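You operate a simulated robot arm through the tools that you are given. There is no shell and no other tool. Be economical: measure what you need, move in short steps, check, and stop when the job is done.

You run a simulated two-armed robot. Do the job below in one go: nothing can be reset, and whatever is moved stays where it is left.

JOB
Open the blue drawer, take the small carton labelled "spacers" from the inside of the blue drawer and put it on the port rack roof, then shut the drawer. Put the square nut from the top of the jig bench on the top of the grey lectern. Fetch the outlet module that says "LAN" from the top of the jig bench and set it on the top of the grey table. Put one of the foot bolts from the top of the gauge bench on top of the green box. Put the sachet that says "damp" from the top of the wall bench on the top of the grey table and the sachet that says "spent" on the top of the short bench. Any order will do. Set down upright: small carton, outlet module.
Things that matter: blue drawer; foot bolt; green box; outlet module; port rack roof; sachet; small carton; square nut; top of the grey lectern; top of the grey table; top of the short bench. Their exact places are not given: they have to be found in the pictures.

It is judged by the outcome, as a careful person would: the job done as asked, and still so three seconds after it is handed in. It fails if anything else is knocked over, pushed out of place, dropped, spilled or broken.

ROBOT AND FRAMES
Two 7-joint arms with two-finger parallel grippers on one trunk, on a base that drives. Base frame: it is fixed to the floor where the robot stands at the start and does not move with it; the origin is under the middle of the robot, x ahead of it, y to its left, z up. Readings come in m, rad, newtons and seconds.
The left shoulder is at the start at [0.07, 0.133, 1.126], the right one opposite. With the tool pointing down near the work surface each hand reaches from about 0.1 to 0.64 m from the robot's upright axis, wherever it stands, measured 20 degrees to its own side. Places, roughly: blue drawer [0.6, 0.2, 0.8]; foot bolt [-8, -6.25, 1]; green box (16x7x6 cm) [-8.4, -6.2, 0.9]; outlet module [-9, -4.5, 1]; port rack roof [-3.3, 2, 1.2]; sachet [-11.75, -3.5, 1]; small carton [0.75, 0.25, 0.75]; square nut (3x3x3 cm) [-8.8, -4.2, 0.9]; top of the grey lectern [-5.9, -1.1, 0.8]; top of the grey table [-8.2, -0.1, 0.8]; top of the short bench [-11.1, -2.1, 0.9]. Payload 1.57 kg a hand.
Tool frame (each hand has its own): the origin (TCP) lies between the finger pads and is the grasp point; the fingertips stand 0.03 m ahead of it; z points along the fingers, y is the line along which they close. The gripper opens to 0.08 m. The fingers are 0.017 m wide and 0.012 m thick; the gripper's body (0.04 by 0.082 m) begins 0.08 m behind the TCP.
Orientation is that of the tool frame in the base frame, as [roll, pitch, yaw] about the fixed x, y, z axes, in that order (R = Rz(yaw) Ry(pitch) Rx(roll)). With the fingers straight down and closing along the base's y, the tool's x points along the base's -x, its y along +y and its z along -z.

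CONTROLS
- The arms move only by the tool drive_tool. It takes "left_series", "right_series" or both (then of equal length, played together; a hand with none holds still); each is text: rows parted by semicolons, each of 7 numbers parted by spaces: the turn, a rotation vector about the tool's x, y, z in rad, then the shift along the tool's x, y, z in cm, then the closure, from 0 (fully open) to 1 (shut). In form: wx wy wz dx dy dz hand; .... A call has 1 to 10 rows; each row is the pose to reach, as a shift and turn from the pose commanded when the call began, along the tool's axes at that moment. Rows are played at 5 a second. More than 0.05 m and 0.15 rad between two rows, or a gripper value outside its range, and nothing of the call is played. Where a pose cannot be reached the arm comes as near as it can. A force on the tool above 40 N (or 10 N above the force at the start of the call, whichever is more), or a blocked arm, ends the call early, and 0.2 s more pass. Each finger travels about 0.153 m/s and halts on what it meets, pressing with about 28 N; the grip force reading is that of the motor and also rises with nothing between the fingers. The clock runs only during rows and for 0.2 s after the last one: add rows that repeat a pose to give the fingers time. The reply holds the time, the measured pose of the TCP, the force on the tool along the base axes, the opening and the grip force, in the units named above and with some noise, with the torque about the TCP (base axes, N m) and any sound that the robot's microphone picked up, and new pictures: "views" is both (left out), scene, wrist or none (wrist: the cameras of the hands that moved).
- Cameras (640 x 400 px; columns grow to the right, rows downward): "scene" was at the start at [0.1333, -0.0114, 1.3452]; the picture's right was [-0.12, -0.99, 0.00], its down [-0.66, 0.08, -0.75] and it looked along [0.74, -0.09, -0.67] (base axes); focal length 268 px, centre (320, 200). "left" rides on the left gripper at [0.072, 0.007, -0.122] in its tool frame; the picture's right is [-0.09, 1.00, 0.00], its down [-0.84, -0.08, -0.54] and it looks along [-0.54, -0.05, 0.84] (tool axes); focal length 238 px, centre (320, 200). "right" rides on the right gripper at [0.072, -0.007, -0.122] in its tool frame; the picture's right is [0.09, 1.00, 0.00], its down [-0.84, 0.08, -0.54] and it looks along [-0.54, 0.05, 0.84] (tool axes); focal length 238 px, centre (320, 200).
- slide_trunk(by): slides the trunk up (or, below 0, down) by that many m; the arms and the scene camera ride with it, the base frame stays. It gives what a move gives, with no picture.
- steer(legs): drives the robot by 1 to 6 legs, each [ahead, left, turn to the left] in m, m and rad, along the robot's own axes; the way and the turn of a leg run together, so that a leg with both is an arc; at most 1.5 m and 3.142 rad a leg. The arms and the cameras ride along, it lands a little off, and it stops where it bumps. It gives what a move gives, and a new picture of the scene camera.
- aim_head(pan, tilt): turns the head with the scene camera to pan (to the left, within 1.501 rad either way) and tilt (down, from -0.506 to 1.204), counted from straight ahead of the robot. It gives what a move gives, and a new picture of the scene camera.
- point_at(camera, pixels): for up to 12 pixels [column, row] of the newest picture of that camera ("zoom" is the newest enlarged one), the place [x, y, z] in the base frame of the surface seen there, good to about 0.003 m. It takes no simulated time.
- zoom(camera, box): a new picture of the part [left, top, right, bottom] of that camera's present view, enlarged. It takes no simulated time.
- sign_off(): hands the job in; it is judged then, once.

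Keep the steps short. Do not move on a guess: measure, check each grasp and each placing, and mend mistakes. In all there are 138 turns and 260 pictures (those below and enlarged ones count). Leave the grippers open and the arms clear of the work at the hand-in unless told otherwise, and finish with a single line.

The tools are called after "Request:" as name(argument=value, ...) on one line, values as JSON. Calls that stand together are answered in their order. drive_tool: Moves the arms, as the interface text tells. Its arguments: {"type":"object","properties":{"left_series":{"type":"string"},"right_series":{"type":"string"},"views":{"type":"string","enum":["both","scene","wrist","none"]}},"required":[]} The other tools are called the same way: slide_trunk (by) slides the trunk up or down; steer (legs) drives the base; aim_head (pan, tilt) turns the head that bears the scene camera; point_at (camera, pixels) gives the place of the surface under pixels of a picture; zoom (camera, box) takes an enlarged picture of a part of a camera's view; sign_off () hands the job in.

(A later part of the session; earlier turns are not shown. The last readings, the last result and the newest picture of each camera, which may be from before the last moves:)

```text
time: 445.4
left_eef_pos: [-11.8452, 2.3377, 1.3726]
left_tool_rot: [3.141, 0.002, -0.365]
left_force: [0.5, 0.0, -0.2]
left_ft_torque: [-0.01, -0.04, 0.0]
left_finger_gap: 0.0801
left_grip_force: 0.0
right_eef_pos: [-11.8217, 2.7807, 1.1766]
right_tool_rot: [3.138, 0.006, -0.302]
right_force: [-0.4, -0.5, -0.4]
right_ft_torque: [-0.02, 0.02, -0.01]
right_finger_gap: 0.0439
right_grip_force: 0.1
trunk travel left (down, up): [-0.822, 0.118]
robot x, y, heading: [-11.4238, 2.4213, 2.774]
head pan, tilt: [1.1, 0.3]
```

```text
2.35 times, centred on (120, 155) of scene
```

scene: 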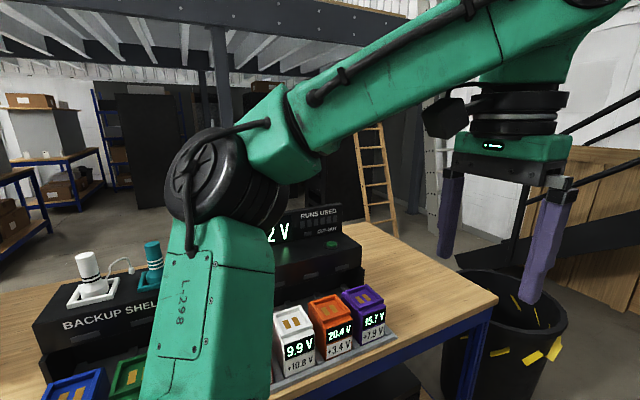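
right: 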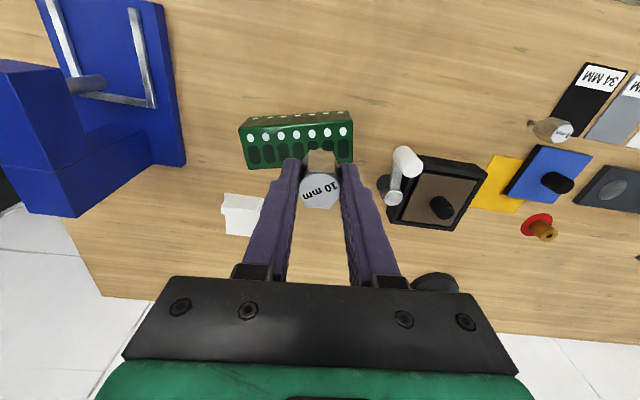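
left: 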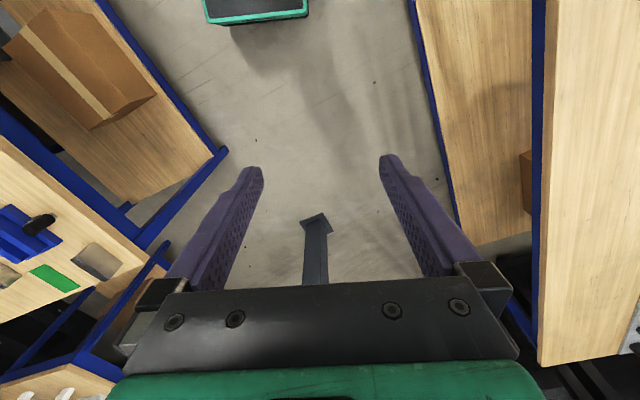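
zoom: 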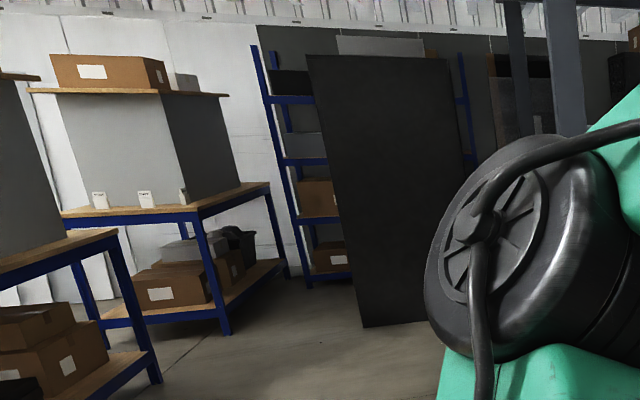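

Plan: west past the bin (y≈2.86), south at x≈-13.62, then round the pillar to the corridor. First set of legs.

Request:
steer(legs=[[0, 0, -0.147], [0.89, 0, 0], [0, 0, 0.514], [1.42, 0, 0], [0, 0, 1.571]])

Request:
aim_head(pan=0.15, tilt=0.5)

```text
time: 456.8
left_eef_pos: [-13.6396, 2.6219, 1.373]
left_tool_rot: [3.142, 0.005, 0.001]
left_force: [0.7, 0.2, -1.1]
left_ft_torque: [0.01, -0.01, 0.03]
left_finger_gap: 0.0801
left_grip_force: 0.1
right_eef_pos: [-13.7726, 3.0415, 1.1784]
right_tool_rot: [3.138, 0.004, 0.075]
right_force: [0.3, 0.0, 0.2]
right_ft_torque: [-0.01, -0.03, -0.02]
right_finger_gap: 0.0439
right_grip_force: 0.0
trunk travel left (down, up): [-0.822, 0.118]
robot x, y, heading: [-13.2865, 2.8502, 3.134]
head pan, tilt: [1.1, 0.3]
stopped in leg 4: the robot was blocked; the commanded pose is now the measured one
```

scene: 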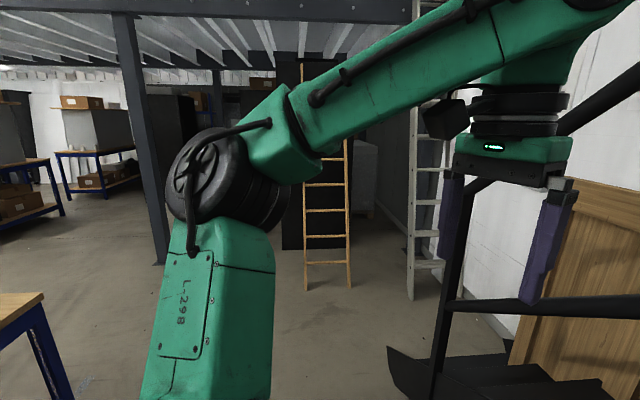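

```text
time: 458.1
left_eef_pos: [-13.6391, 2.6216, 1.3726]
left_tool_rot: [-3.142, 0.006, 0.0]
left_force: [0.4, -0.4, -1.0]
left_ft_torque: [0.04, 0.01, 0.01]
left_finger_gap: 0.0802
left_grip_force: 0.0
right_eef_pos: [-13.7717, 3.0421, 1.1791]
right_tool_rot: [3.14, 0.005, 0.075]
right_force: [0.6, 0.1, -0.2]
right_ft_torque: [0.01, -0.02, -0.04]
right_finger_gap: 0.0442
right_grip_force: 0.1
trunk travel left (down, up): [-0.822, 0.118]
robot x, y, heading: [-13.2898, 2.849, 3.134]
head pan, tilt: [0.15, 0.499]
```

scene: 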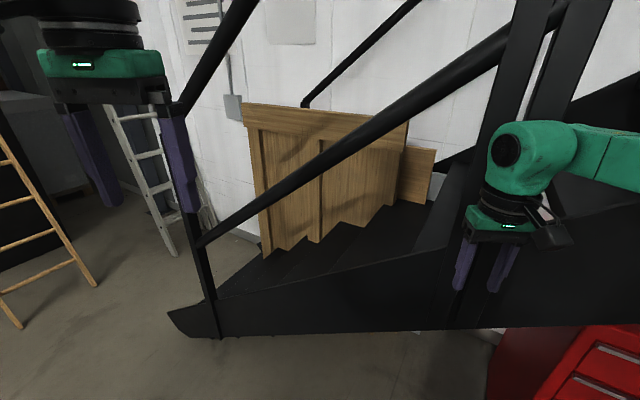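

The hand met the stair rail and the base stopped. Measure the stair foot before choosing the way.

Request:
point_at(camera="scene", pixels=[[180, 325], [210, 335], [205, 260], [190, 110], [300, 320], [400, 325], [250, 350], [100, 300], [260, 195], [350, 140]])

```text
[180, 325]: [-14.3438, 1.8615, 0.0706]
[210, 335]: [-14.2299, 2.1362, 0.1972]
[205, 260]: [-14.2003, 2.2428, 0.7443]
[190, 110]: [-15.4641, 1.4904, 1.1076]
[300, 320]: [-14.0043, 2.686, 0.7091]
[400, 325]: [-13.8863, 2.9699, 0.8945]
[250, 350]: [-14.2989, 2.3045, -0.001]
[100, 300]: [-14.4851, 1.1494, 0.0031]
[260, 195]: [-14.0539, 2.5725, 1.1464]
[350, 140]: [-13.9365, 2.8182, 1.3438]
```

Stringer runs along (-0.41,-0.91). I back 0.12 m, turn parallel to it, side-step to keep 0.5 m off it, and drive past the bin.

Request:
steer(legs=[[-0.12, 0, 0], [0, 0, 1.155], [0, -0.18, 0], [1.5, 0, 0]])

Request:
aim_head(pan=0.5, tilt=0.4)

```text
time: 470.4
left_eef_pos: [-13.8769, 1.1216, 1.3707]
left_tool_rot: [3.14, -0.003, 1.165]
left_force: [-0.2, -0.4, -0.4]
left_ft_torque: [0.01, 0.03, 0.01]
left_finger_gap: 0.0802
left_grip_force: 0.1
right_eef_pos: [-14.3152, 1.1655, 1.1731]
right_tool_rot: [3.139, -0.007, 1.238]
right_force: [-0.7, -0.1, 0.0]
right_ft_torque: [-0.01, 0.01, -0.02]
right_finger_gap: 0.044
right_grip_force: 0.1
trunk travel left (down, up): [-0.822, 0.118]
robot x, y, heading: [-13.943, 1.5389, -1.982]
head pan, tilt: [0.15, 0.499]
```

scene: 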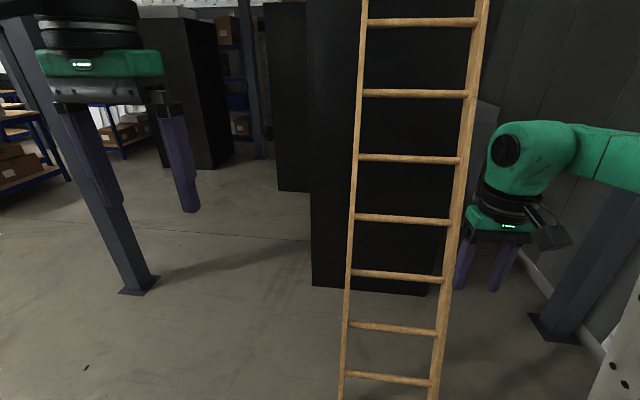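

```text
time: 471.2
left_eef_pos: [-13.8769, 1.1214, 1.3703]
left_tool_rot: [3.14, -0.002, 1.164]
left_force: [0.1, 0.2, 0.2]
left_ft_torque: [0.01, 0.01, -0.04]
left_finger_gap: 0.0799
left_grip_force: 0.1
right_eef_pos: [-14.3172, 1.1648, 1.1733]
right_tool_rot: [3.139, -0.006, 1.237]
right_force: [-0.2, -1.1, 0.7]
right_ft_torque: [0.0, -0.01, 0.01]
right_finger_gap: 0.044
right_grip_force: 0.0
trunk travel left (down, up): [-0.822, 0.118]
robot x, y, heading: [-13.9438, 1.5448, -1.981]
head pan, tilt: [0.499, 0.4]
```

scene: 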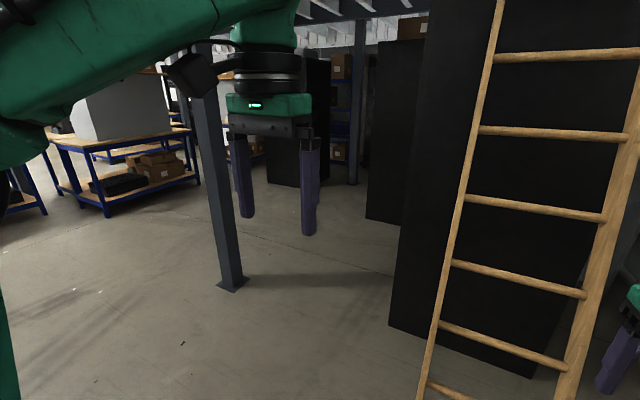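

Clear of the stairs. Turn left away from the ladder and go round the pillar to the corridor.

Request:
steer(legs=[[0, 0, 1.3], [1.0, 0, 0], [1.0, 0, 0], [0, 0, -0.815], [1.33, 0, 0], [1.2, 0, 0]])

Request:
aim_head(pan=0.2, tilt=0.5)

```text
time: 498.4
left_eef_pos: [-11.9102, -2.5542, 1.3703]
left_tool_rot: [3.14, -0.002, 1.658]
left_force: [-0.3, -0.4, -0.4]
left_ft_torque: [-0.04, 0.03, 0.02]
left_finger_gap: 0.0801
left_grip_force: 0.0
right_eef_pos: [-12.3161, -2.7245, 1.1738]
right_tool_rot: [3.139, -0.005, 1.733]
right_force: [0.0, 0.0, -0.2]
right_ft_torque: [0.01, 0.02, -0.02]
right_finger_gap: 0.0439
right_grip_force: 0.0
trunk travel left (down, up): [-0.822, 0.118]
robot x, y, heading: [-12.1676, -2.2141, -1.49]
head pan, tilt: [0.499, 0.4]
```

scene: 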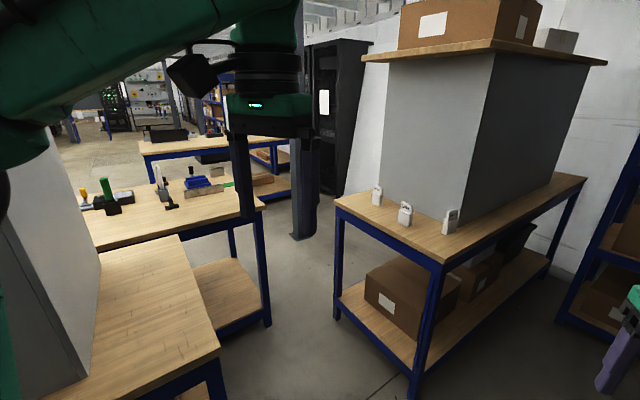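

```text
time: 499.2
left_eef_pos: [-11.9093, -2.5565, 1.3698]
left_tool_rot: [3.14, -0.002, 1.657]
left_force: [0.2, 0.0, 0.1]
left_ft_torque: [-0.01, 0.0, 0.02]
left_finger_gap: 0.0802
left_grip_force: 0.2
right_eef_pos: [-12.3174, -2.7257, 1.1728]
right_tool_rot: [3.138, -0.006, 1.731]
right_force: [-0.4, 0.1, 0.6]
right_ft_torque: [0.01, 0.0, -0.01]
right_finger_gap: 0.0441
right_grip_force: 0.0
trunk travel left (down, up): [-0.822, 0.118]
robot x, y, heading: [-12.1645, -2.2134, -1.487]
head pan, tilt: [0.201, 0.499]
```

scene: 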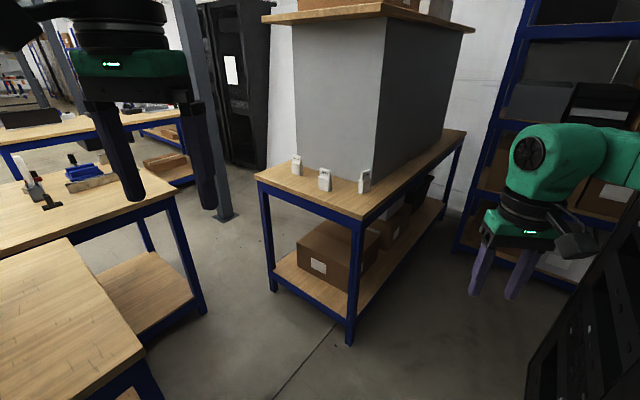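

I'm in the corridor area; three sachets at (297,166), (325,178), (364,181). Zoom to read.

Request:
zoom(camera="scene", box=[280, 145, 390, 205])

Request:
point_at(camera="scene", pixels=[[297, 168], [325, 182], [364, 183], [325, 205], [258, 180], [362, 222], [465, 135], [70, 240], [145, 350], [540, 300]])

```text
5.82 times, centred on (335, 175) of scene
```

zoom: 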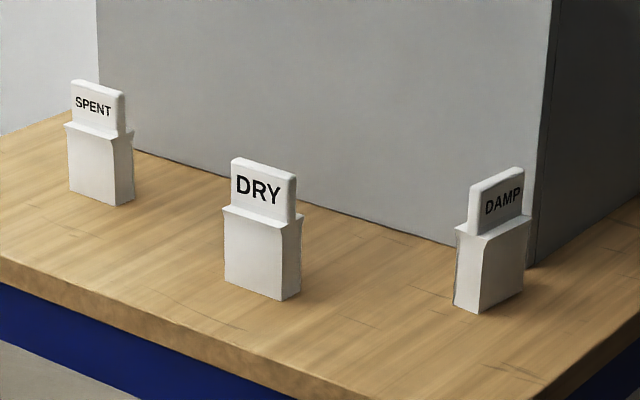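

```text
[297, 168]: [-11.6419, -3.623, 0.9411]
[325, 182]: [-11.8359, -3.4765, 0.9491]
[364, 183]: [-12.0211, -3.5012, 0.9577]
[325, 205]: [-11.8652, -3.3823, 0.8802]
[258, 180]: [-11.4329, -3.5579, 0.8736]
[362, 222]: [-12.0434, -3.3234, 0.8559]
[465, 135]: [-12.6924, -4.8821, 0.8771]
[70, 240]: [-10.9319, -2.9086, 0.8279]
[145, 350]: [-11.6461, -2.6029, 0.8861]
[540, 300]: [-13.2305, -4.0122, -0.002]
```

Labels read SPENT, DRY, DAMP. Drive to the working spot between the benches, facing the wall bench end.

Request:
steer(legs=[[0, 0, -0.473], [0.3, 0, 0], [0.359, 0.853, 0]])

Request:
drive_tool(left_series="0 0 0 0 0 3 0; 0 0 0 0 0 6 0; 0 0 0 0 0 10 0; 0 0 0 0 0 14 0", right_series="0 0 0 0 0 0 0; 0 0 0 0 0 0 0; 0 0 0 0 0 0 0; 0 0 0 0 0 0 0", views="wrist")

Request:
aim_head(pan=0.0, tilt=0.75)

```text
time: 502.8
left_eef_pos: [-12.1775, -2.9054, 1.3704]
left_tool_rot: [-3.129, 0.008, 1.188]
left_force: [0.6, 0.4, 0.4]
left_ft_torque: [-0.04, 0.0, 0.0]
left_finger_gap: 0.0797
left_grip_force: 0.0
right_eef_pos: [-12.6127, -2.8747, 1.1841]
right_tool_rot: [-3.123, 0.005, 1.286]
right_force: [0.0, 0.1, -0.5]
right_ft_torque: [0.02, 0.01, 0.03]
right_finger_gap: 0.044
right_grip_force: 0.0
trunk travel left (down, up): [-0.822, 0.118]
robot x, y, heading: [-12.2806, -2.4919, -1.956]
head pan, tilt: [0.201, 0.499]
stopped in leg 2: the robot was blocked; the commanded pose is now the measured one
```

scene: 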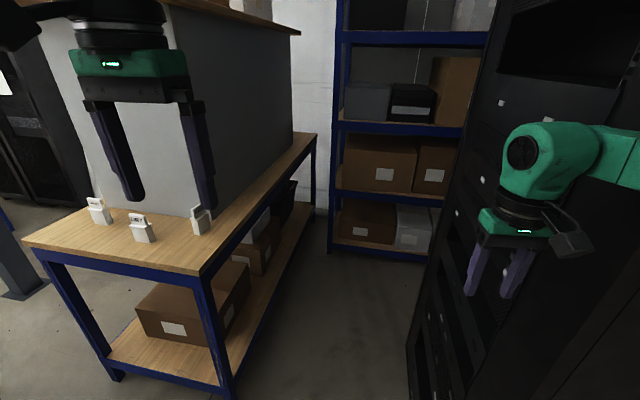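

```text
time: 504.0
left_eef_pos: [-12.18, -2.9057, 1.2302]
left_tool_rot: [-3.128, 0.012, 1.192]
left_force: [0.2, -0.6, -0.1]
left_ft_torque: [-0.03, -0.01, 0.02]
left_finger_gap: 0.0799
left_grip_force: 0.1
right_eef_pos: [-12.6131, -2.8761, 1.1832]
right_tool_rot: [-3.119, 0.005, 1.286]
right_force: [0.2, 0.3, -1.0]
right_ft_torque: [-0.01, -0.01, -0.02]
right_finger_gap: 0.08
right_grip_force: 0.0
trunk travel left (down, up): [-0.822, 0.118]
robot x, y, heading: [-12.2765, -2.4922, -1.961]
head pan, tilt: [0.201, 0.499]
stopped in row 4 (left hand): the arm was blocked; the commanded pose is now the measured one
```

right: 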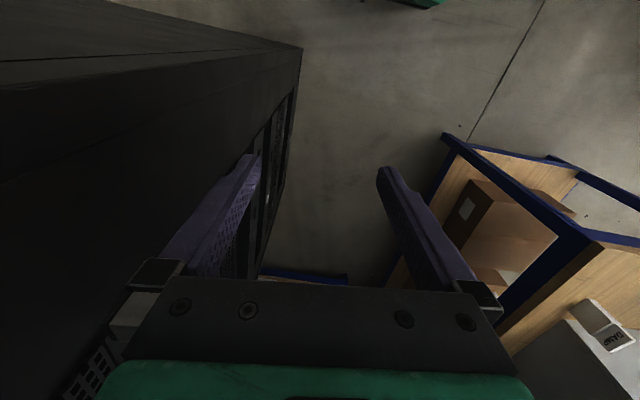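
left: 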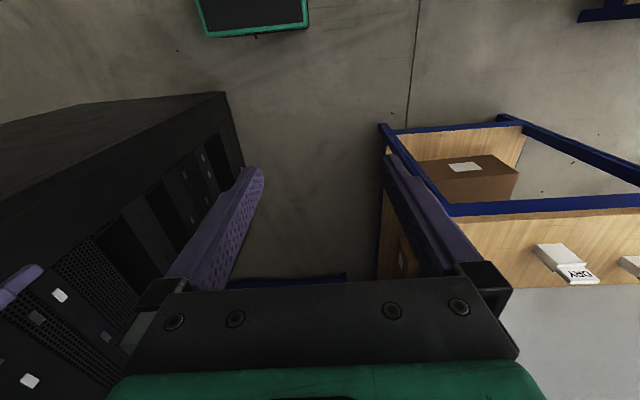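

```text
time: 504.8
left_eef_pos: [-12.1767, -2.9078, 1.2309]
left_tool_rot: [-3.125, 0.01, 1.19]
left_force: [0.3, 0.0, -0.7]
left_ft_torque: [0.01, 0.05, 0.01]
left_finger_gap: 0.0802
left_grip_force: 0.0
right_eef_pos: [-12.6139, -2.8749, 1.182]
right_tool_rot: [-3.121, 0.004, 1.28]
right_force: [-0.2, 0.2, 0.4]
right_ft_torque: [-0.01, -0.01, 0.02]
right_finger_gap: 0.0802
right_grip_force: 0.1
trunk travel left (down, up): [-0.822, 0.118]
robot x, y, heading: [-12.2787, -2.4909, -1.962]
head pan, tilt: [0.0, 0.75]
```

scene: 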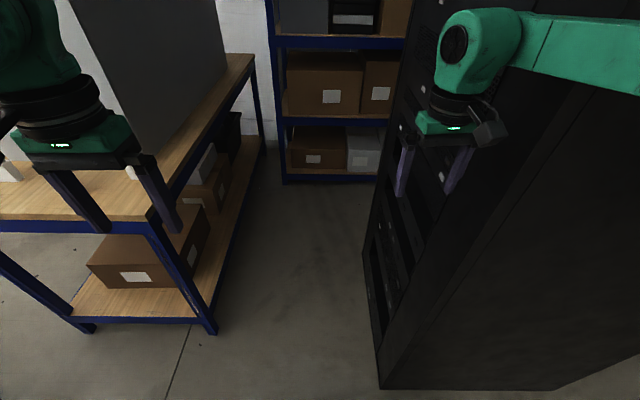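

The right elbow brushed the rack; I step left away from it, then ahead, then left into place.

Request:
steer(legs=[[0, 0.3, 0], [0.2, 0, 0], [0.16, 0.55, 0]])

Request:
aim_head(pan=0.0, tilt=0.85)

```text
time: 505.4
left_eef_pos: [-12.1805, -2.9064, 1.2302]
left_tool_rot: [-3.131, 0.009, 1.192]
left_force: [0.1, 0.5, -0.6]
left_ft_torque: [0.02, 0.0, 0.01]
left_finger_gap: 0.0798
left_grip_force: 0.1
right_eef_pos: [-12.6126, -2.8766, 1.1836]
right_tool_rot: [-3.122, 0.009, 1.293]
right_force: [0.0, 0.2, 0.1]
right_ft_torque: [0.02, -0.03, 0.04]
right_finger_gap: 0.0801
right_grip_force: 0.0
trunk travel left (down, up): [-0.822, 0.118]
robot x, y, heading: [-12.2772, -2.4905, -1.959]
head pan, tilt: [0.0, 0.75]
stopped in leg 1: the robot was blocked; the commanded pose is now the measured one
```

scene: 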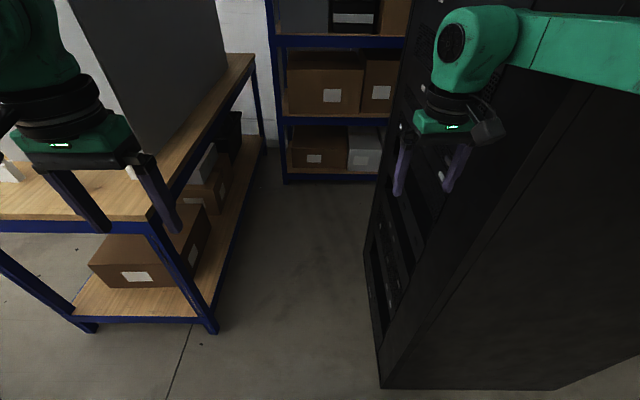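

```text
time: 506.1
left_eef_pos: [-12.18, -2.9077, 1.2306]
left_tool_rot: [-3.128, 0.008, 1.192]
left_force: [-0.2, 0.3, -0.8]
left_ft_torque: [0.02, -0.01, 0.0]
left_finger_gap: 0.0801
left_grip_force: 0.1
right_eef_pos: [-12.6136, -2.8769, 1.1841]
right_tool_rot: [-3.121, 0.006, 1.287]
right_force: [-0.6, 0.4, -0.4]
right_ft_torque: [-0.02, -0.01, 0.02]
right_finger_gap: 0.0801
right_grip_force: 0.1
trunk travel left (down, up): [-0.822, 0.118]
robot x, y, heading: [-12.2764, -2.4961, -1.956]
head pan, tilt: [0.0, 0.85]
```

scene: 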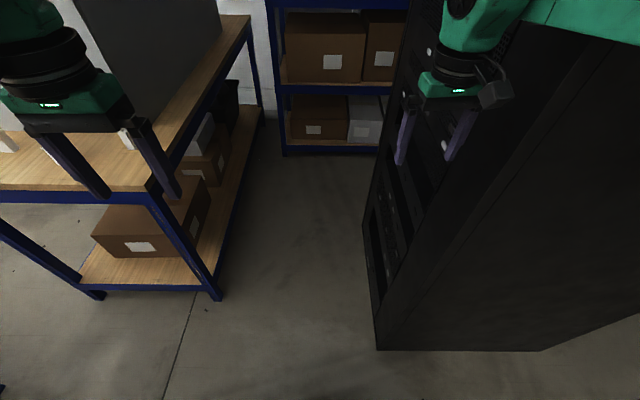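

Blocked to the left too. I look left to see what the left arm touches.

Request:
aim_head(pan=1.3, tilt=0.3)

Request:
aim_head(pan=-1.2, tilt=0.4)

```text
time: 507.6
left_eef_pos: [-12.18, -2.9077, 1.23]
left_tool_rot: [-3.128, 0.008, 1.191]
left_force: [-0.4, 0.3, -0.1]
left_ft_torque: [0.01, -0.02, 0.02]
left_finger_gap: 0.0801
left_grip_force: 0.0
right_eef_pos: [-12.6152, -2.8757, 1.1831]
right_tool_rot: [-3.121, 0.005, 1.288]
right_force: [-0.9, -0.2, 0.4]
right_ft_torque: [0.01, 0.0, 0.01]
right_finger_gap: 0.0802
right_grip_force: 0.2
trunk travel left (down, up): [-0.822, 0.118]
robot x, y, heading: [-12.2757, -2.4923, -1.955]
head pan, tilt: [1.3, 0.3]
```

scene: 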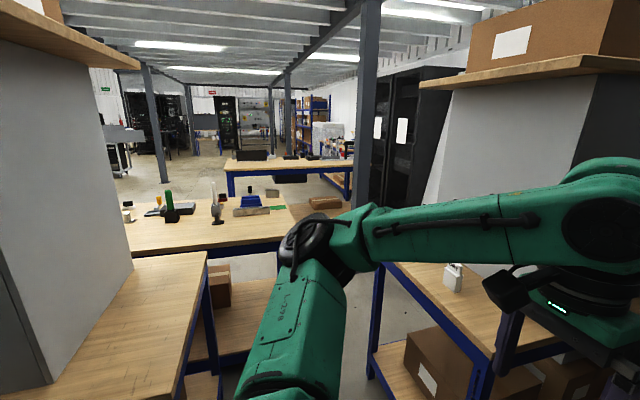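

```text
time: 509.8
left_eef_pos: [-12.1794, -2.9082, 1.2297]
left_tool_rot: [-3.128, 0.009, 1.192]
left_force: [-0.1, -0.9, -0.3]
left_ft_torque: [-0.01, 0.02, -0.02]
left_finger_gap: 0.08
left_grip_force: 0.0
right_eef_pos: [-12.6135, -2.8774, 1.1833]
right_tool_rot: [-3.121, 0.005, 1.286]
right_force: [0.0, 0.4, 1.2]
right_ft_torque: [0.01, 0.0, 0.0]
right_finger_gap: 0.0796
right_grip_force: 0.1
trunk travel left (down, up): [-0.822, 0.118]
robot x, y, heading: [-12.2811, -2.4926, -1.956]
head pan, tilt: [-1.201, 0.4]
```

scene: 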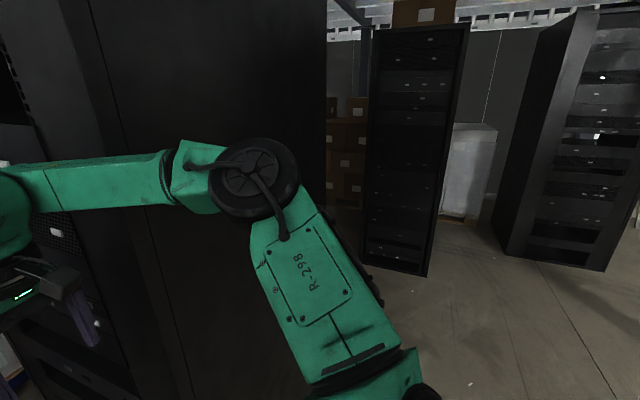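

The right elbow rests against the rack's near side. Back 12 cm first, then left, then in.

Request:
steer(legs=[[-0.12, 0, 0], [0, 0.32, 0], [0.32, 0, 0], [0.16, 0.55, 0]])

Request:
aim_head(pan=0.0, tilt=0.85)

```text
time: 517.4
left_eef_pos: [-11.5366, -3.5757, 1.2308]
left_tool_rot: [3.14, -0.002, 1.185]
left_force: [-0.7, -0.2, -0.2]
left_ft_torque: [0.03, -0.06, 0.01]
left_finger_gap: 0.08
left_grip_force: 0.1
right_eef_pos: [-11.9698, -3.5416, 1.1756]
right_tool_rot: [-3.138, -0.004, 1.279]
right_force: [0.7, -0.3, -0.5]
right_ft_torque: [-0.04, 0.0, 0.04]
right_finger_gap: 0.0801
right_grip_force: 0.1
trunk travel left (down, up): [-0.822, 0.118]
robot x, y, heading: [-11.6049, -3.1525, -1.964]
head pan, tilt: [-1.201, 0.4]
```

scene: 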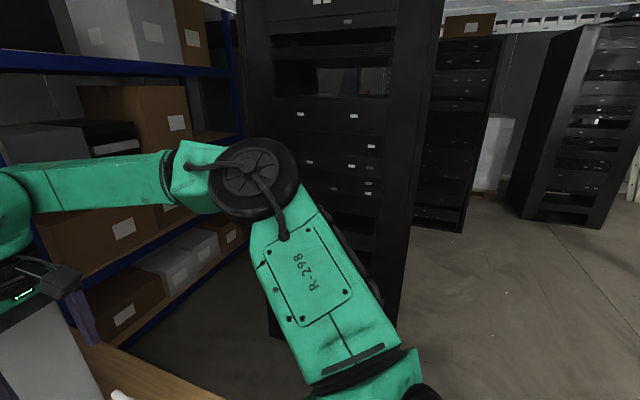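

```text
time: 518.8
left_eef_pos: [-11.5346, -3.5769, 1.2296]
left_tool_rot: [3.14, -0.002, 1.181]
left_force: [-1.0, -0.4, 0.1]
left_ft_torque: [0.0, 0.0, 0.0]
left_finger_gap: 0.08
left_grip_force: 0.0
right_eef_pos: [-11.9679, -3.5435, 1.1742]
right_tool_rot: [-3.138, -0.003, 1.278]
right_force: [0.2, 0.2, -1.0]
right_ft_torque: [0.0, 0.03, 0.0]
right_finger_gap: 0.0798
right_grip_force: 0.0
trunk travel left (down, up): [-0.822, 0.118]
robot x, y, heading: [-11.6112, -3.1603, -1.963]
head pan, tilt: [0.0, 0.85]
```

scene: 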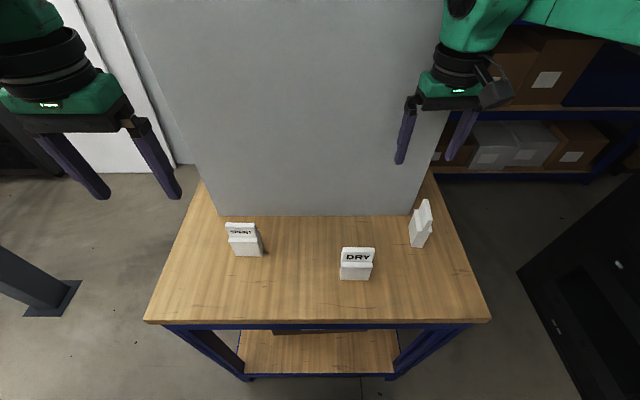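

Now both target sachets are in reach. Zoom and measure.

Request:
zoom(camera="scene", box=[210, 190, 450, 290])

Request:
point_at(camera="scene", pixels=[[227, 224], [256, 224], [230, 240], [260, 238], [262, 252], [233, 255], [425, 201], [430, 212], [412, 235], [428, 235], [412, 246], [425, 246]])

```text
2.67 times, centred on (330, 240) of scene
```

zoom: 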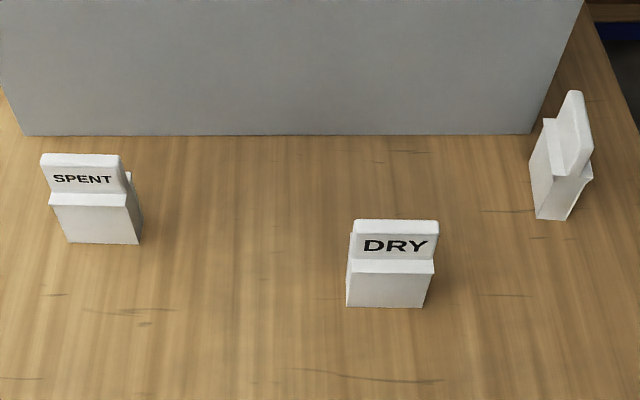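

```text
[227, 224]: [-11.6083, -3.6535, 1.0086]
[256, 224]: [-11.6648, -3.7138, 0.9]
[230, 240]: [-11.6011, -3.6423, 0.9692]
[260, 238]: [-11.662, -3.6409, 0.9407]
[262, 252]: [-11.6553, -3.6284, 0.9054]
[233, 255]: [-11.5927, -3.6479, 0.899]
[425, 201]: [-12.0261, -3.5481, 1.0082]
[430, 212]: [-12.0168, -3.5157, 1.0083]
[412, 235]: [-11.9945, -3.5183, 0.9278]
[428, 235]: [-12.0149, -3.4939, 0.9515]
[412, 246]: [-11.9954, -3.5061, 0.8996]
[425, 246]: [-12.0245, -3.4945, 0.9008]
```

SPENT: body centre (-11.629,-3.651), 6 cm wide across my view. DAMP: centre (-12.021,-3.529), turned sideways, 3 cm thick across my view; tops at 1.008. I place both hands above them, then lower the trunk for reach.

Request:
drive_tool(left_series="0 0 -0.05 -3 -1.5 0 0; 0 0 -0.11 -6 -3 0 0; 0 0 -0.11 -9 -5 0 0; 0 0 -0.11 -10.4 -5.9 0 0; 0 0 -0.11 -10.4 -5.9 0 0", right_series="0 0 0 0 0 -4 0; 0 -0.07 0 0 0 -8 0; 0 -0.14 0 0 -1.5 -12 0; 0 -0.2 0 0 -3.5 -12 0; 0 -0.2 0 -0.1 -5.5 -12 0", views="none")

Request:
slide_trunk(by=-0.16)

Request:
drive_tool(left_series="0 0 0 0 0 0 0; 0 0 0 0 0 0 0", right_series="0 0 0 -1 0 3.4 0; 0 0 0 -1.2 0 6 0", views="both")

```text
time: 520.0
left_eef_pos: [-11.6301, -3.6511, 1.2302]
left_tool_rot: [3.14, -0.002, 1.293]
left_force: [0.0, 0.4, 0.3]
left_ft_torque: [0.0, -0.01, 0.0]
left_finger_gap: 0.0799
left_grip_force: 0.1
right_eef_pos: [-12.0221, -3.5287, 1.296]
right_tool_rot: [-3.137, 0.196, 1.278]
right_force: [-0.9, 0.9, -0.2]
right_ft_torque: [0.02, -0.04, 0.0]
right_finger_gap: 0.08
right_grip_force: 0.0
trunk travel left (down, up): [-0.822, 0.118]
robot x, y, heading: [-11.61, -3.1576, -1.969]
head pan, tilt: [0.0, 0.85]
```

```text
time: 521.9
left_eef_pos: [-11.6287, -3.651, 1.0702]
left_tool_rot: [3.14, 0.0, 1.294]
left_force: [0.0, 0.7, -0.6]
left_ft_torque: [0.01, -0.02, 0.01]
left_finger_gap: 0.0798
left_grip_force: 0.0
right_eef_pos: [-12.02, -3.5284, 1.1347]
right_tool_rot: [-3.138, 0.197, 1.277]
right_force: [-0.2, 0.0, 0.0]
right_ft_torque: [0.0, 0.01, -0.04]
right_finger_gap: 0.0799
right_grip_force: 0.1
trunk travel left (down, up): [-0.662, 0.278]
robot x, y, heading: [-11.6081, -3.157, -1.961]
head pan, tilt: [0.0, 0.85]
```

```text
time: 522.5
left_eef_pos: [-11.6289, -3.6518, 1.0699]
left_tool_rot: [3.138, -0.001, 1.294]
left_force: [-0.1, 0.6, -0.2]
left_ft_torque: [-0.01, 0.04, 0.01]
left_finger_gap: 0.08
left_grip_force: 0.2
right_eef_pos: [-12.0285, -3.5497, 1.0788]
right_tool_rot: [-3.139, 0.196, 1.277]
right_force: [0.1, -0.3, -0.1]
right_ft_torque: [-0.03, -0.01, -0.02]
right_finger_gap: 0.08
right_grip_force: 0.2
trunk travel left (down, up): [-0.662, 0.278]
robot x, y, heading: [-11.6052, -3.158, -1.966]
head pan, tilt: [0.0, 0.85]
```

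scene: 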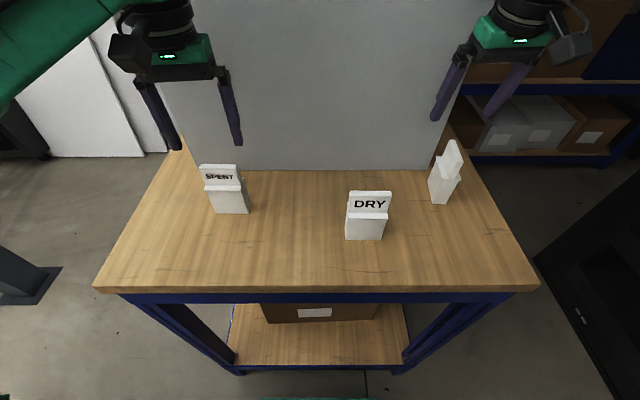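
right: 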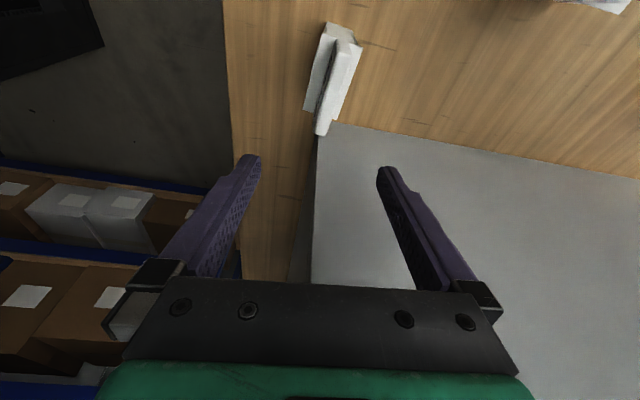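
left: 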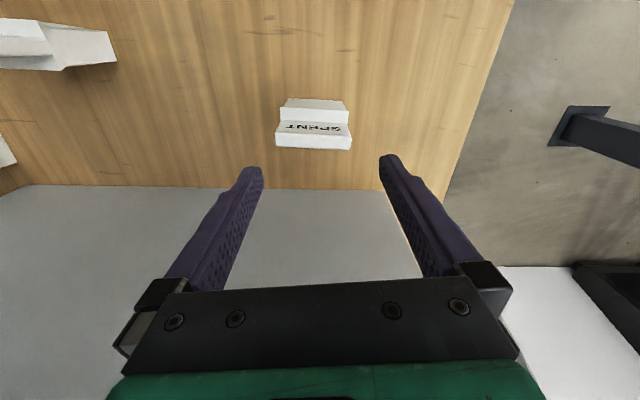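

SPENT lines up with the left hand. For DAMP I measure its tab and body in the right wrist view.

Request:
point_at(camera="right", pixels=[[353, 55], [348, 65], [325, 128], [332, 105], [342, 85], [312, 100], [330, 35], [350, 38], [335, 60]])

Request:
zoom(camera="right", box=[270, 10, 400, 150])

```text
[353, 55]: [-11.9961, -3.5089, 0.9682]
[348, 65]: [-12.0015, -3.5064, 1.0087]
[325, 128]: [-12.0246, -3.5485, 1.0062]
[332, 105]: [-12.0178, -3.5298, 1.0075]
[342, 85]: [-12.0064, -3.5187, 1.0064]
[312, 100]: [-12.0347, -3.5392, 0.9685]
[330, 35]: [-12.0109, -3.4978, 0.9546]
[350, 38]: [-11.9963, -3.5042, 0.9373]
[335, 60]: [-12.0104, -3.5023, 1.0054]
```

```text
2.86 times, centred on (335, 80) of right
```

zoom: 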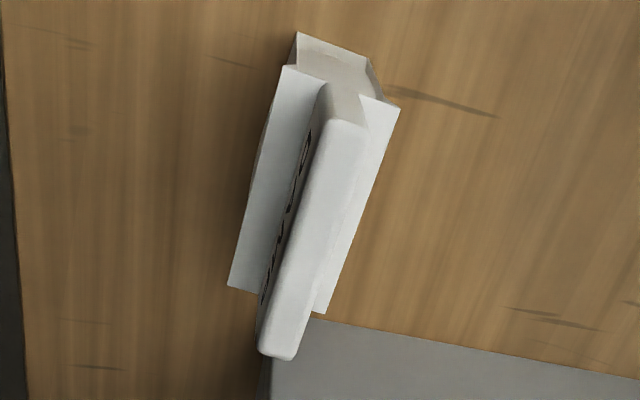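

DAMP's width runs at about 61°, centre (-12.014,-3.526). Correct the right hand (yaw and position), and lower both hands.

Request:
drive_tool(left_series="0 0 0 0 0 1 0; 0 0 0 0 0 3 0; 0 0 0 0 0 6 0; 0 0 0 0 0 9 0; 0 0 0 0 0 9 0", right_series="0 0 0.1 2.6 0.7 -0.5 0; 0 0 0.212 2.6 0.7 -0.5 0; 0 0 0.212 3.3 0.7 2.9 0; 0 0 0.212 4 0.7 6.5 0; 0 0 0.212 4 0.7 6.5 0", views="both")

```text
time: 523.7
left_eef_pos: [-11.6295, -3.6509, 0.9783]
left_tool_rot: [3.141, -0.001, 1.294]
left_force: [-0.9, -0.6, 0.3]
left_ft_torque: [0.02, -0.01, -0.04]
left_finger_gap: 0.08
left_grip_force: 0.0
right_eef_pos: [-12.0136, -3.5261, 1.008]
right_tool_rot: [3.104, 0.194, 1.062]
right_force: [0.3, -1.1, 0.9]
right_ft_torque: [0.01, 0.01, -0.01]
right_finger_gap: 0.08
right_grip_force: 0.0
trunk travel left (down, up): [-0.662, 0.278]
robot x, y, heading: [-11.6104, -3.1597, -1.969]
head pan, tilt: [0.0, 0.85]
```

scene: 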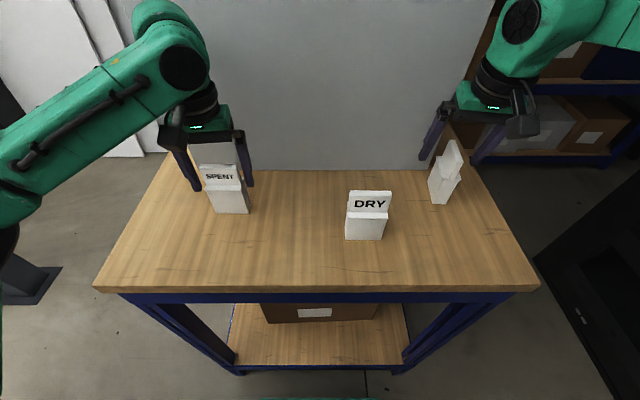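
right: 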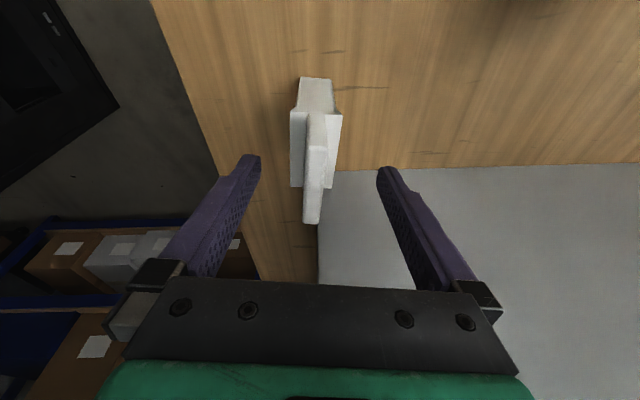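
left: 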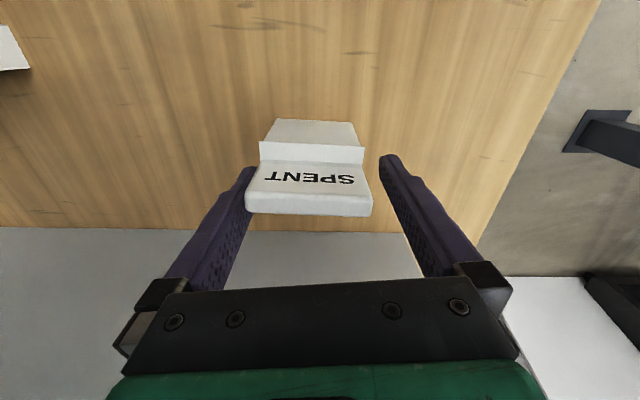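

Both straddle well. Lower the last bit (left shifted 2.5 mm) and close.

Request:
drive_tool(left_series="0 0 0 0 -0.25 0 0; 0 0 0 0 -0.25 1.5 0; 0 0 0 0 -0.25 2.8 0; 0 0 0 0 -0.25 2.8 0; 0 0 0 0 -0.25 2.8 0.5; 0 0 0 0 -0.25 2.8 1; 0 0 0 0 -0.25 2.8 1; 0 0 0 0 -0.25 2.8 1", right_series="0 0 0 0.4 0 2 0; 0 0 0 0.8 0 4 0; 0 0 0 1.15 0 5.7 0; 0 0 0 1.15 0 5.7 0; 0 0 0 1.15 0 5.7 0.5; 0 0 0 1.15 0 5.7 1; 0 0 0 1.15 0 5.7 1; 0 0 0 1.15 0 5.7 1", views="both")

```text
time: 525.5
left_eef_pos: [-11.6323, -3.6503, 0.9525]
left_tool_rot: [3.139, 0.001, 1.292]
left_force: [-0.8, 0.5, 1.2]
left_ft_torque: [0.04, 0.06, -0.05]
left_finger_gap: 0.0634
left_grip_force: 27.9
right_eef_pos: [-12.0102, -3.5277, 0.9488]
right_tool_rot: [3.103, 0.191, 1.061]
right_force: [-0.6, -0.2, -0.1]
right_ft_torque: [-0.04, 0.0, 0.02]
right_finger_gap: 0.0335
right_grip_force: 27.9
trunk travel left (down, up): [-0.662, 0.278]
robot x, y, heading: [-11.6117, -3.1563, -1.967]
head pan, tilt: [0.0, 0.85]
```

scene: 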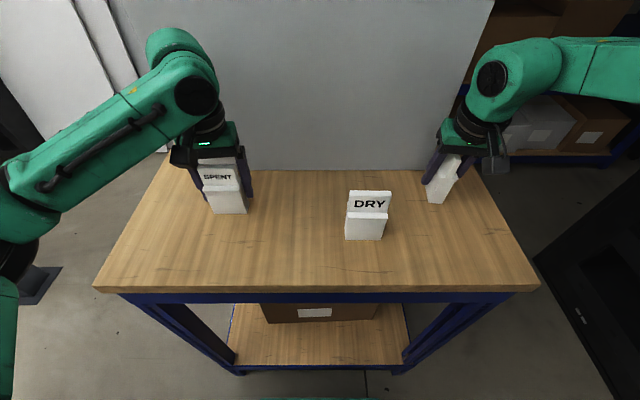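
right: 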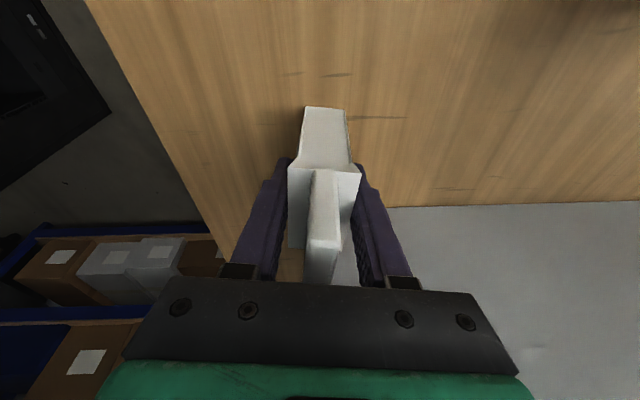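
left: 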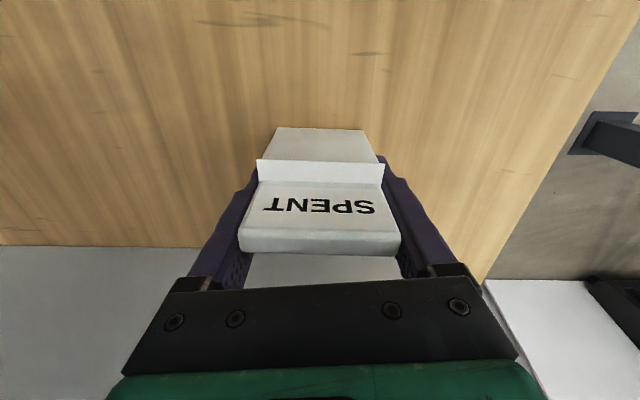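

Both sachets held (6.3 cm and 3.4 cm). Lift both and draw them back toward me.

Request:
drive_tool(left_series="0 0 0 0 0 -4 1; 0 0 0 0 0 -8 1; 0 0 0 0 0 -12 1; 0 0 0 0 0 -16 1; 0 0 0 4 0 -18 1; 0 0 0 8 0 -18 1; 0 0 0 12 0 -18 1; 0 0 0 15 0 -18 1", right_series="0 0 0 -0.8 0 -3.9 1; 0 0 0 -1.6 0 -7.8 1; 0 0 0 -2.4 0 -11.8 1; 0 0 0 -3.2 0 -15.7 1; 0 0 0 0.4 0 -18.5 1; 0 0 0 4.3 0 -19.3 1; 0 0 0 8.2 0 -20.1 1; 0 0 0 11.2 0 -20.7 1", views="scene")

```text
time: 527.3
left_eef_pos: [-11.59, -3.5032, 1.1321]
left_tool_rot: [3.141, 0.001, 1.293]
left_force: [-0.6, -0.1, -0.1]
left_ft_torque: [-0.03, -0.01, -0.03]
left_finger_gap: 0.0633
left_grip_force: 28.4
right_eef_pos: [-11.9445, -3.3905, 1.1308]
right_tool_rot: [3.103, 0.195, 1.062]
right_force: [0.3, -0.3, 0.1]
right_ft_torque: [0.0, -0.01, 0.01]
right_finger_gap: 0.0334
right_grip_force: 28.3
trunk travel left (down, up): [-0.662, 0.278]
robot x, y, heading: [-11.6071, -3.1571, -1.968]
head pan, tilt: [0.0, 0.85]
5 turns are left
```

scene: 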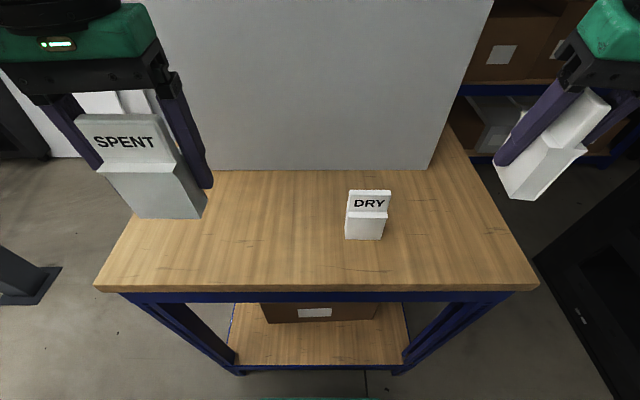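

Few turns remain, so I combine steps: tuck the right hand, turn round to face the short bench (top z 0.90), set SPENT about 10 cm in from its end, release and look.

Request:
drive_tool(right_series="0 0 0 3.9 0 -0.8 1; 0 0 0 7.8 0 -1.6 1", views="none")

Request:
steer(legs=[[0, 0, 3.14], [0, -0.15, 0], [0.2, 0, 0]])

Request:
drive_tool(left_series="0 0 0 -4.7 0 0 1; 0 0 0 -9.4 0 0 1; 0 0 0 -14 0 0 1; 0 0 0 -14 0 4.5 1; 0 0 0 -14 0 9 1; 0 0 0 -14 0 13 1; 0 0 0 -14 0 16 1; 0 0 0 -14 0 17.2 1; 0 0 0 -14 0 17.8 1; 0 0 0 -14 0 17.8 1", views="none")

Request:
drive_tool(left_series="0 0 0 0 0 0 0.4; 0 0 0 0 0 0 0; 0 0 0 0 0 0 0; 0 0 0 0 0 -4 0; 0 0 0 0 0 -8 0; 0 0 0 0 0 -12 0; 0 0 0 0 0 -16 0; 0 0 0 4 0 -19 0; 0 0 0 8 0 -20 0; 0 0 0 12 0 -20 0", views="none")

Request:
aim_head(pan=0.1, tilt=0.8)

```text
time: 527.9
left_eef_pos: [-11.5895, -3.5047, 1.1323]
left_tool_rot: [3.14, 0.002, 1.293]
left_force: [0.0, 0.5, -0.4]
left_ft_torque: [-0.01, 0.03, 0.02]
left_finger_gap: 0.063
left_grip_force: 28.1
right_eef_pos: [-11.9067, -3.3216, 1.1328]
right_tool_rot: [3.103, 0.194, 1.06]
right_force: [0.4, 0.4, -1.1]
right_ft_torque: [-0.02, 0.05, -0.01]
right_finger_gap: 0.0332
right_grip_force: 27.9
trunk travel left (down, up): [-0.662, 0.278]
robot x, y, heading: [-11.6098, -3.1551, -1.966]
head pan, tilt: [0.0, 0.85]
```

```text
time: 537.8
left_eef_pos: [-11.4242, -2.6793, 1.1321]
left_tool_rot: [3.14, -0.002, -1.828]
left_force: [0.0, -0.2, -0.2]
left_ft_torque: [0.04, 0.0, 0.03]
left_finger_gap: 0.0628
left_grip_force: 28.2
right_eef_pos: [-11.1031, -2.8549, 1.1322]
right_tool_rot: [3.105, 0.194, -2.058]
right_force: [-0.9, 0.2, 0.1]
right_ft_torque: [0.02, 0.03, -0.04]
right_finger_gap: 0.0333
right_grip_force: 28.0
trunk travel left (down, up): [-0.662, 0.278]
robot x, y, heading: [-11.3966, -3.0272, 1.199]
head pan, tilt: [0.0, 0.85]
```

scene: 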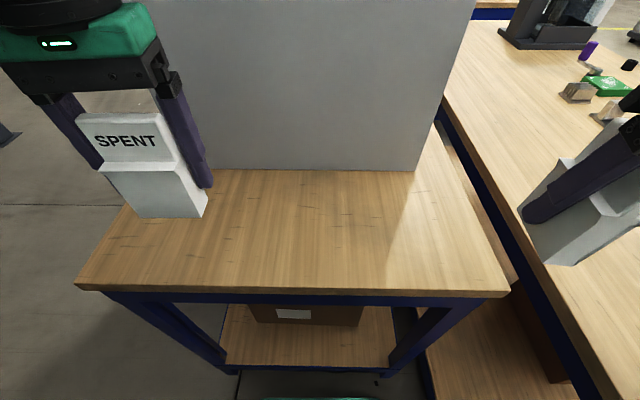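

```text
time: 540.0
left_eef_pos: [-11.3883, -2.5428, 0.9539]
left_tool_rot: [-3.141, 0.0, -1.827]
left_force: [-0.9, -0.1, 0.6]
left_ft_torque: [0.03, 0.04, 0.0]
left_finger_gap: 0.063
left_grip_force: 28.1
right_eef_pos: [-11.1031, -2.8528, 1.1329]
right_tool_rot: [3.104, 0.192, -2.058]
right_force: [0.6, -0.7, 0.3]
right_ft_torque: [0.03, 0.01, 0.0]
right_finger_gap: 0.0333
right_grip_force: 27.9
trunk travel left (down, up): [-0.662, 0.278]
robot x, y, heading: [-11.3972, -3.0259, 1.199]
head pan, tilt: [0.0, 0.85]
```

```text
time: 542.2
left_eef_pos: [-11.4198, -2.6587, 1.1532]
left_tool_rot: [3.139, 0.001, -1.828]
left_force: [0.0, -0.1, -0.9]
left_ft_torque: [0.01, 0.01, 0.01]
left_finger_gap: 0.0801
left_grip_force: 0.0
right_eef_pos: [-11.1036, -2.8547, 1.1327]
right_tool_rot: [3.102, 0.193, -2.06]
right_force: [0.1, -0.5, -0.8]
right_ft_torque: [0.03, -0.03, 0.01]
right_finger_gap: 0.0336
right_grip_force: 28.1
trunk travel left (down, up): [-0.662, 0.278]
robot x, y, heading: [-11.4013, -3.0291, 1.197]
head pan, tilt: [0.0, 0.85]
```

```text
time: 542.9
left_eef_pos: [-11.4206, -2.6574, 1.1537]
left_tool_rot: [3.14, 0.001, -1.828]
left_force: [0.2, -0.4, -0.2]
left_ft_torque: [0.0, 0.0, 0.02]
left_finger_gap: 0.08
left_grip_force: 0.0
right_eef_pos: [-11.1043, -2.8549, 1.1313]
right_tool_rot: [3.106, 0.191, -2.058]
right_force: [-0.8, 0.5, -0.6]
right_ft_torque: [0.01, -0.01, 0.01]
right_finger_gap: 0.0334
right_grip_force: 28.4
trunk travel left (down, up): [-0.662, 0.278]
robot x, y, heading: [-11.3996, -3.0232, 1.197]
head pan, tilt: [0.099, 0.799]
4 turns are left
```

scene: 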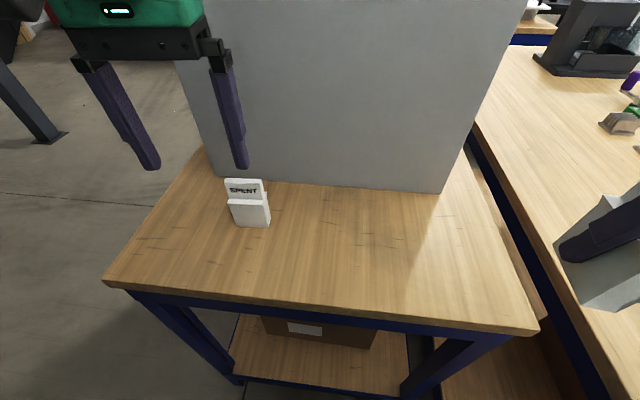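

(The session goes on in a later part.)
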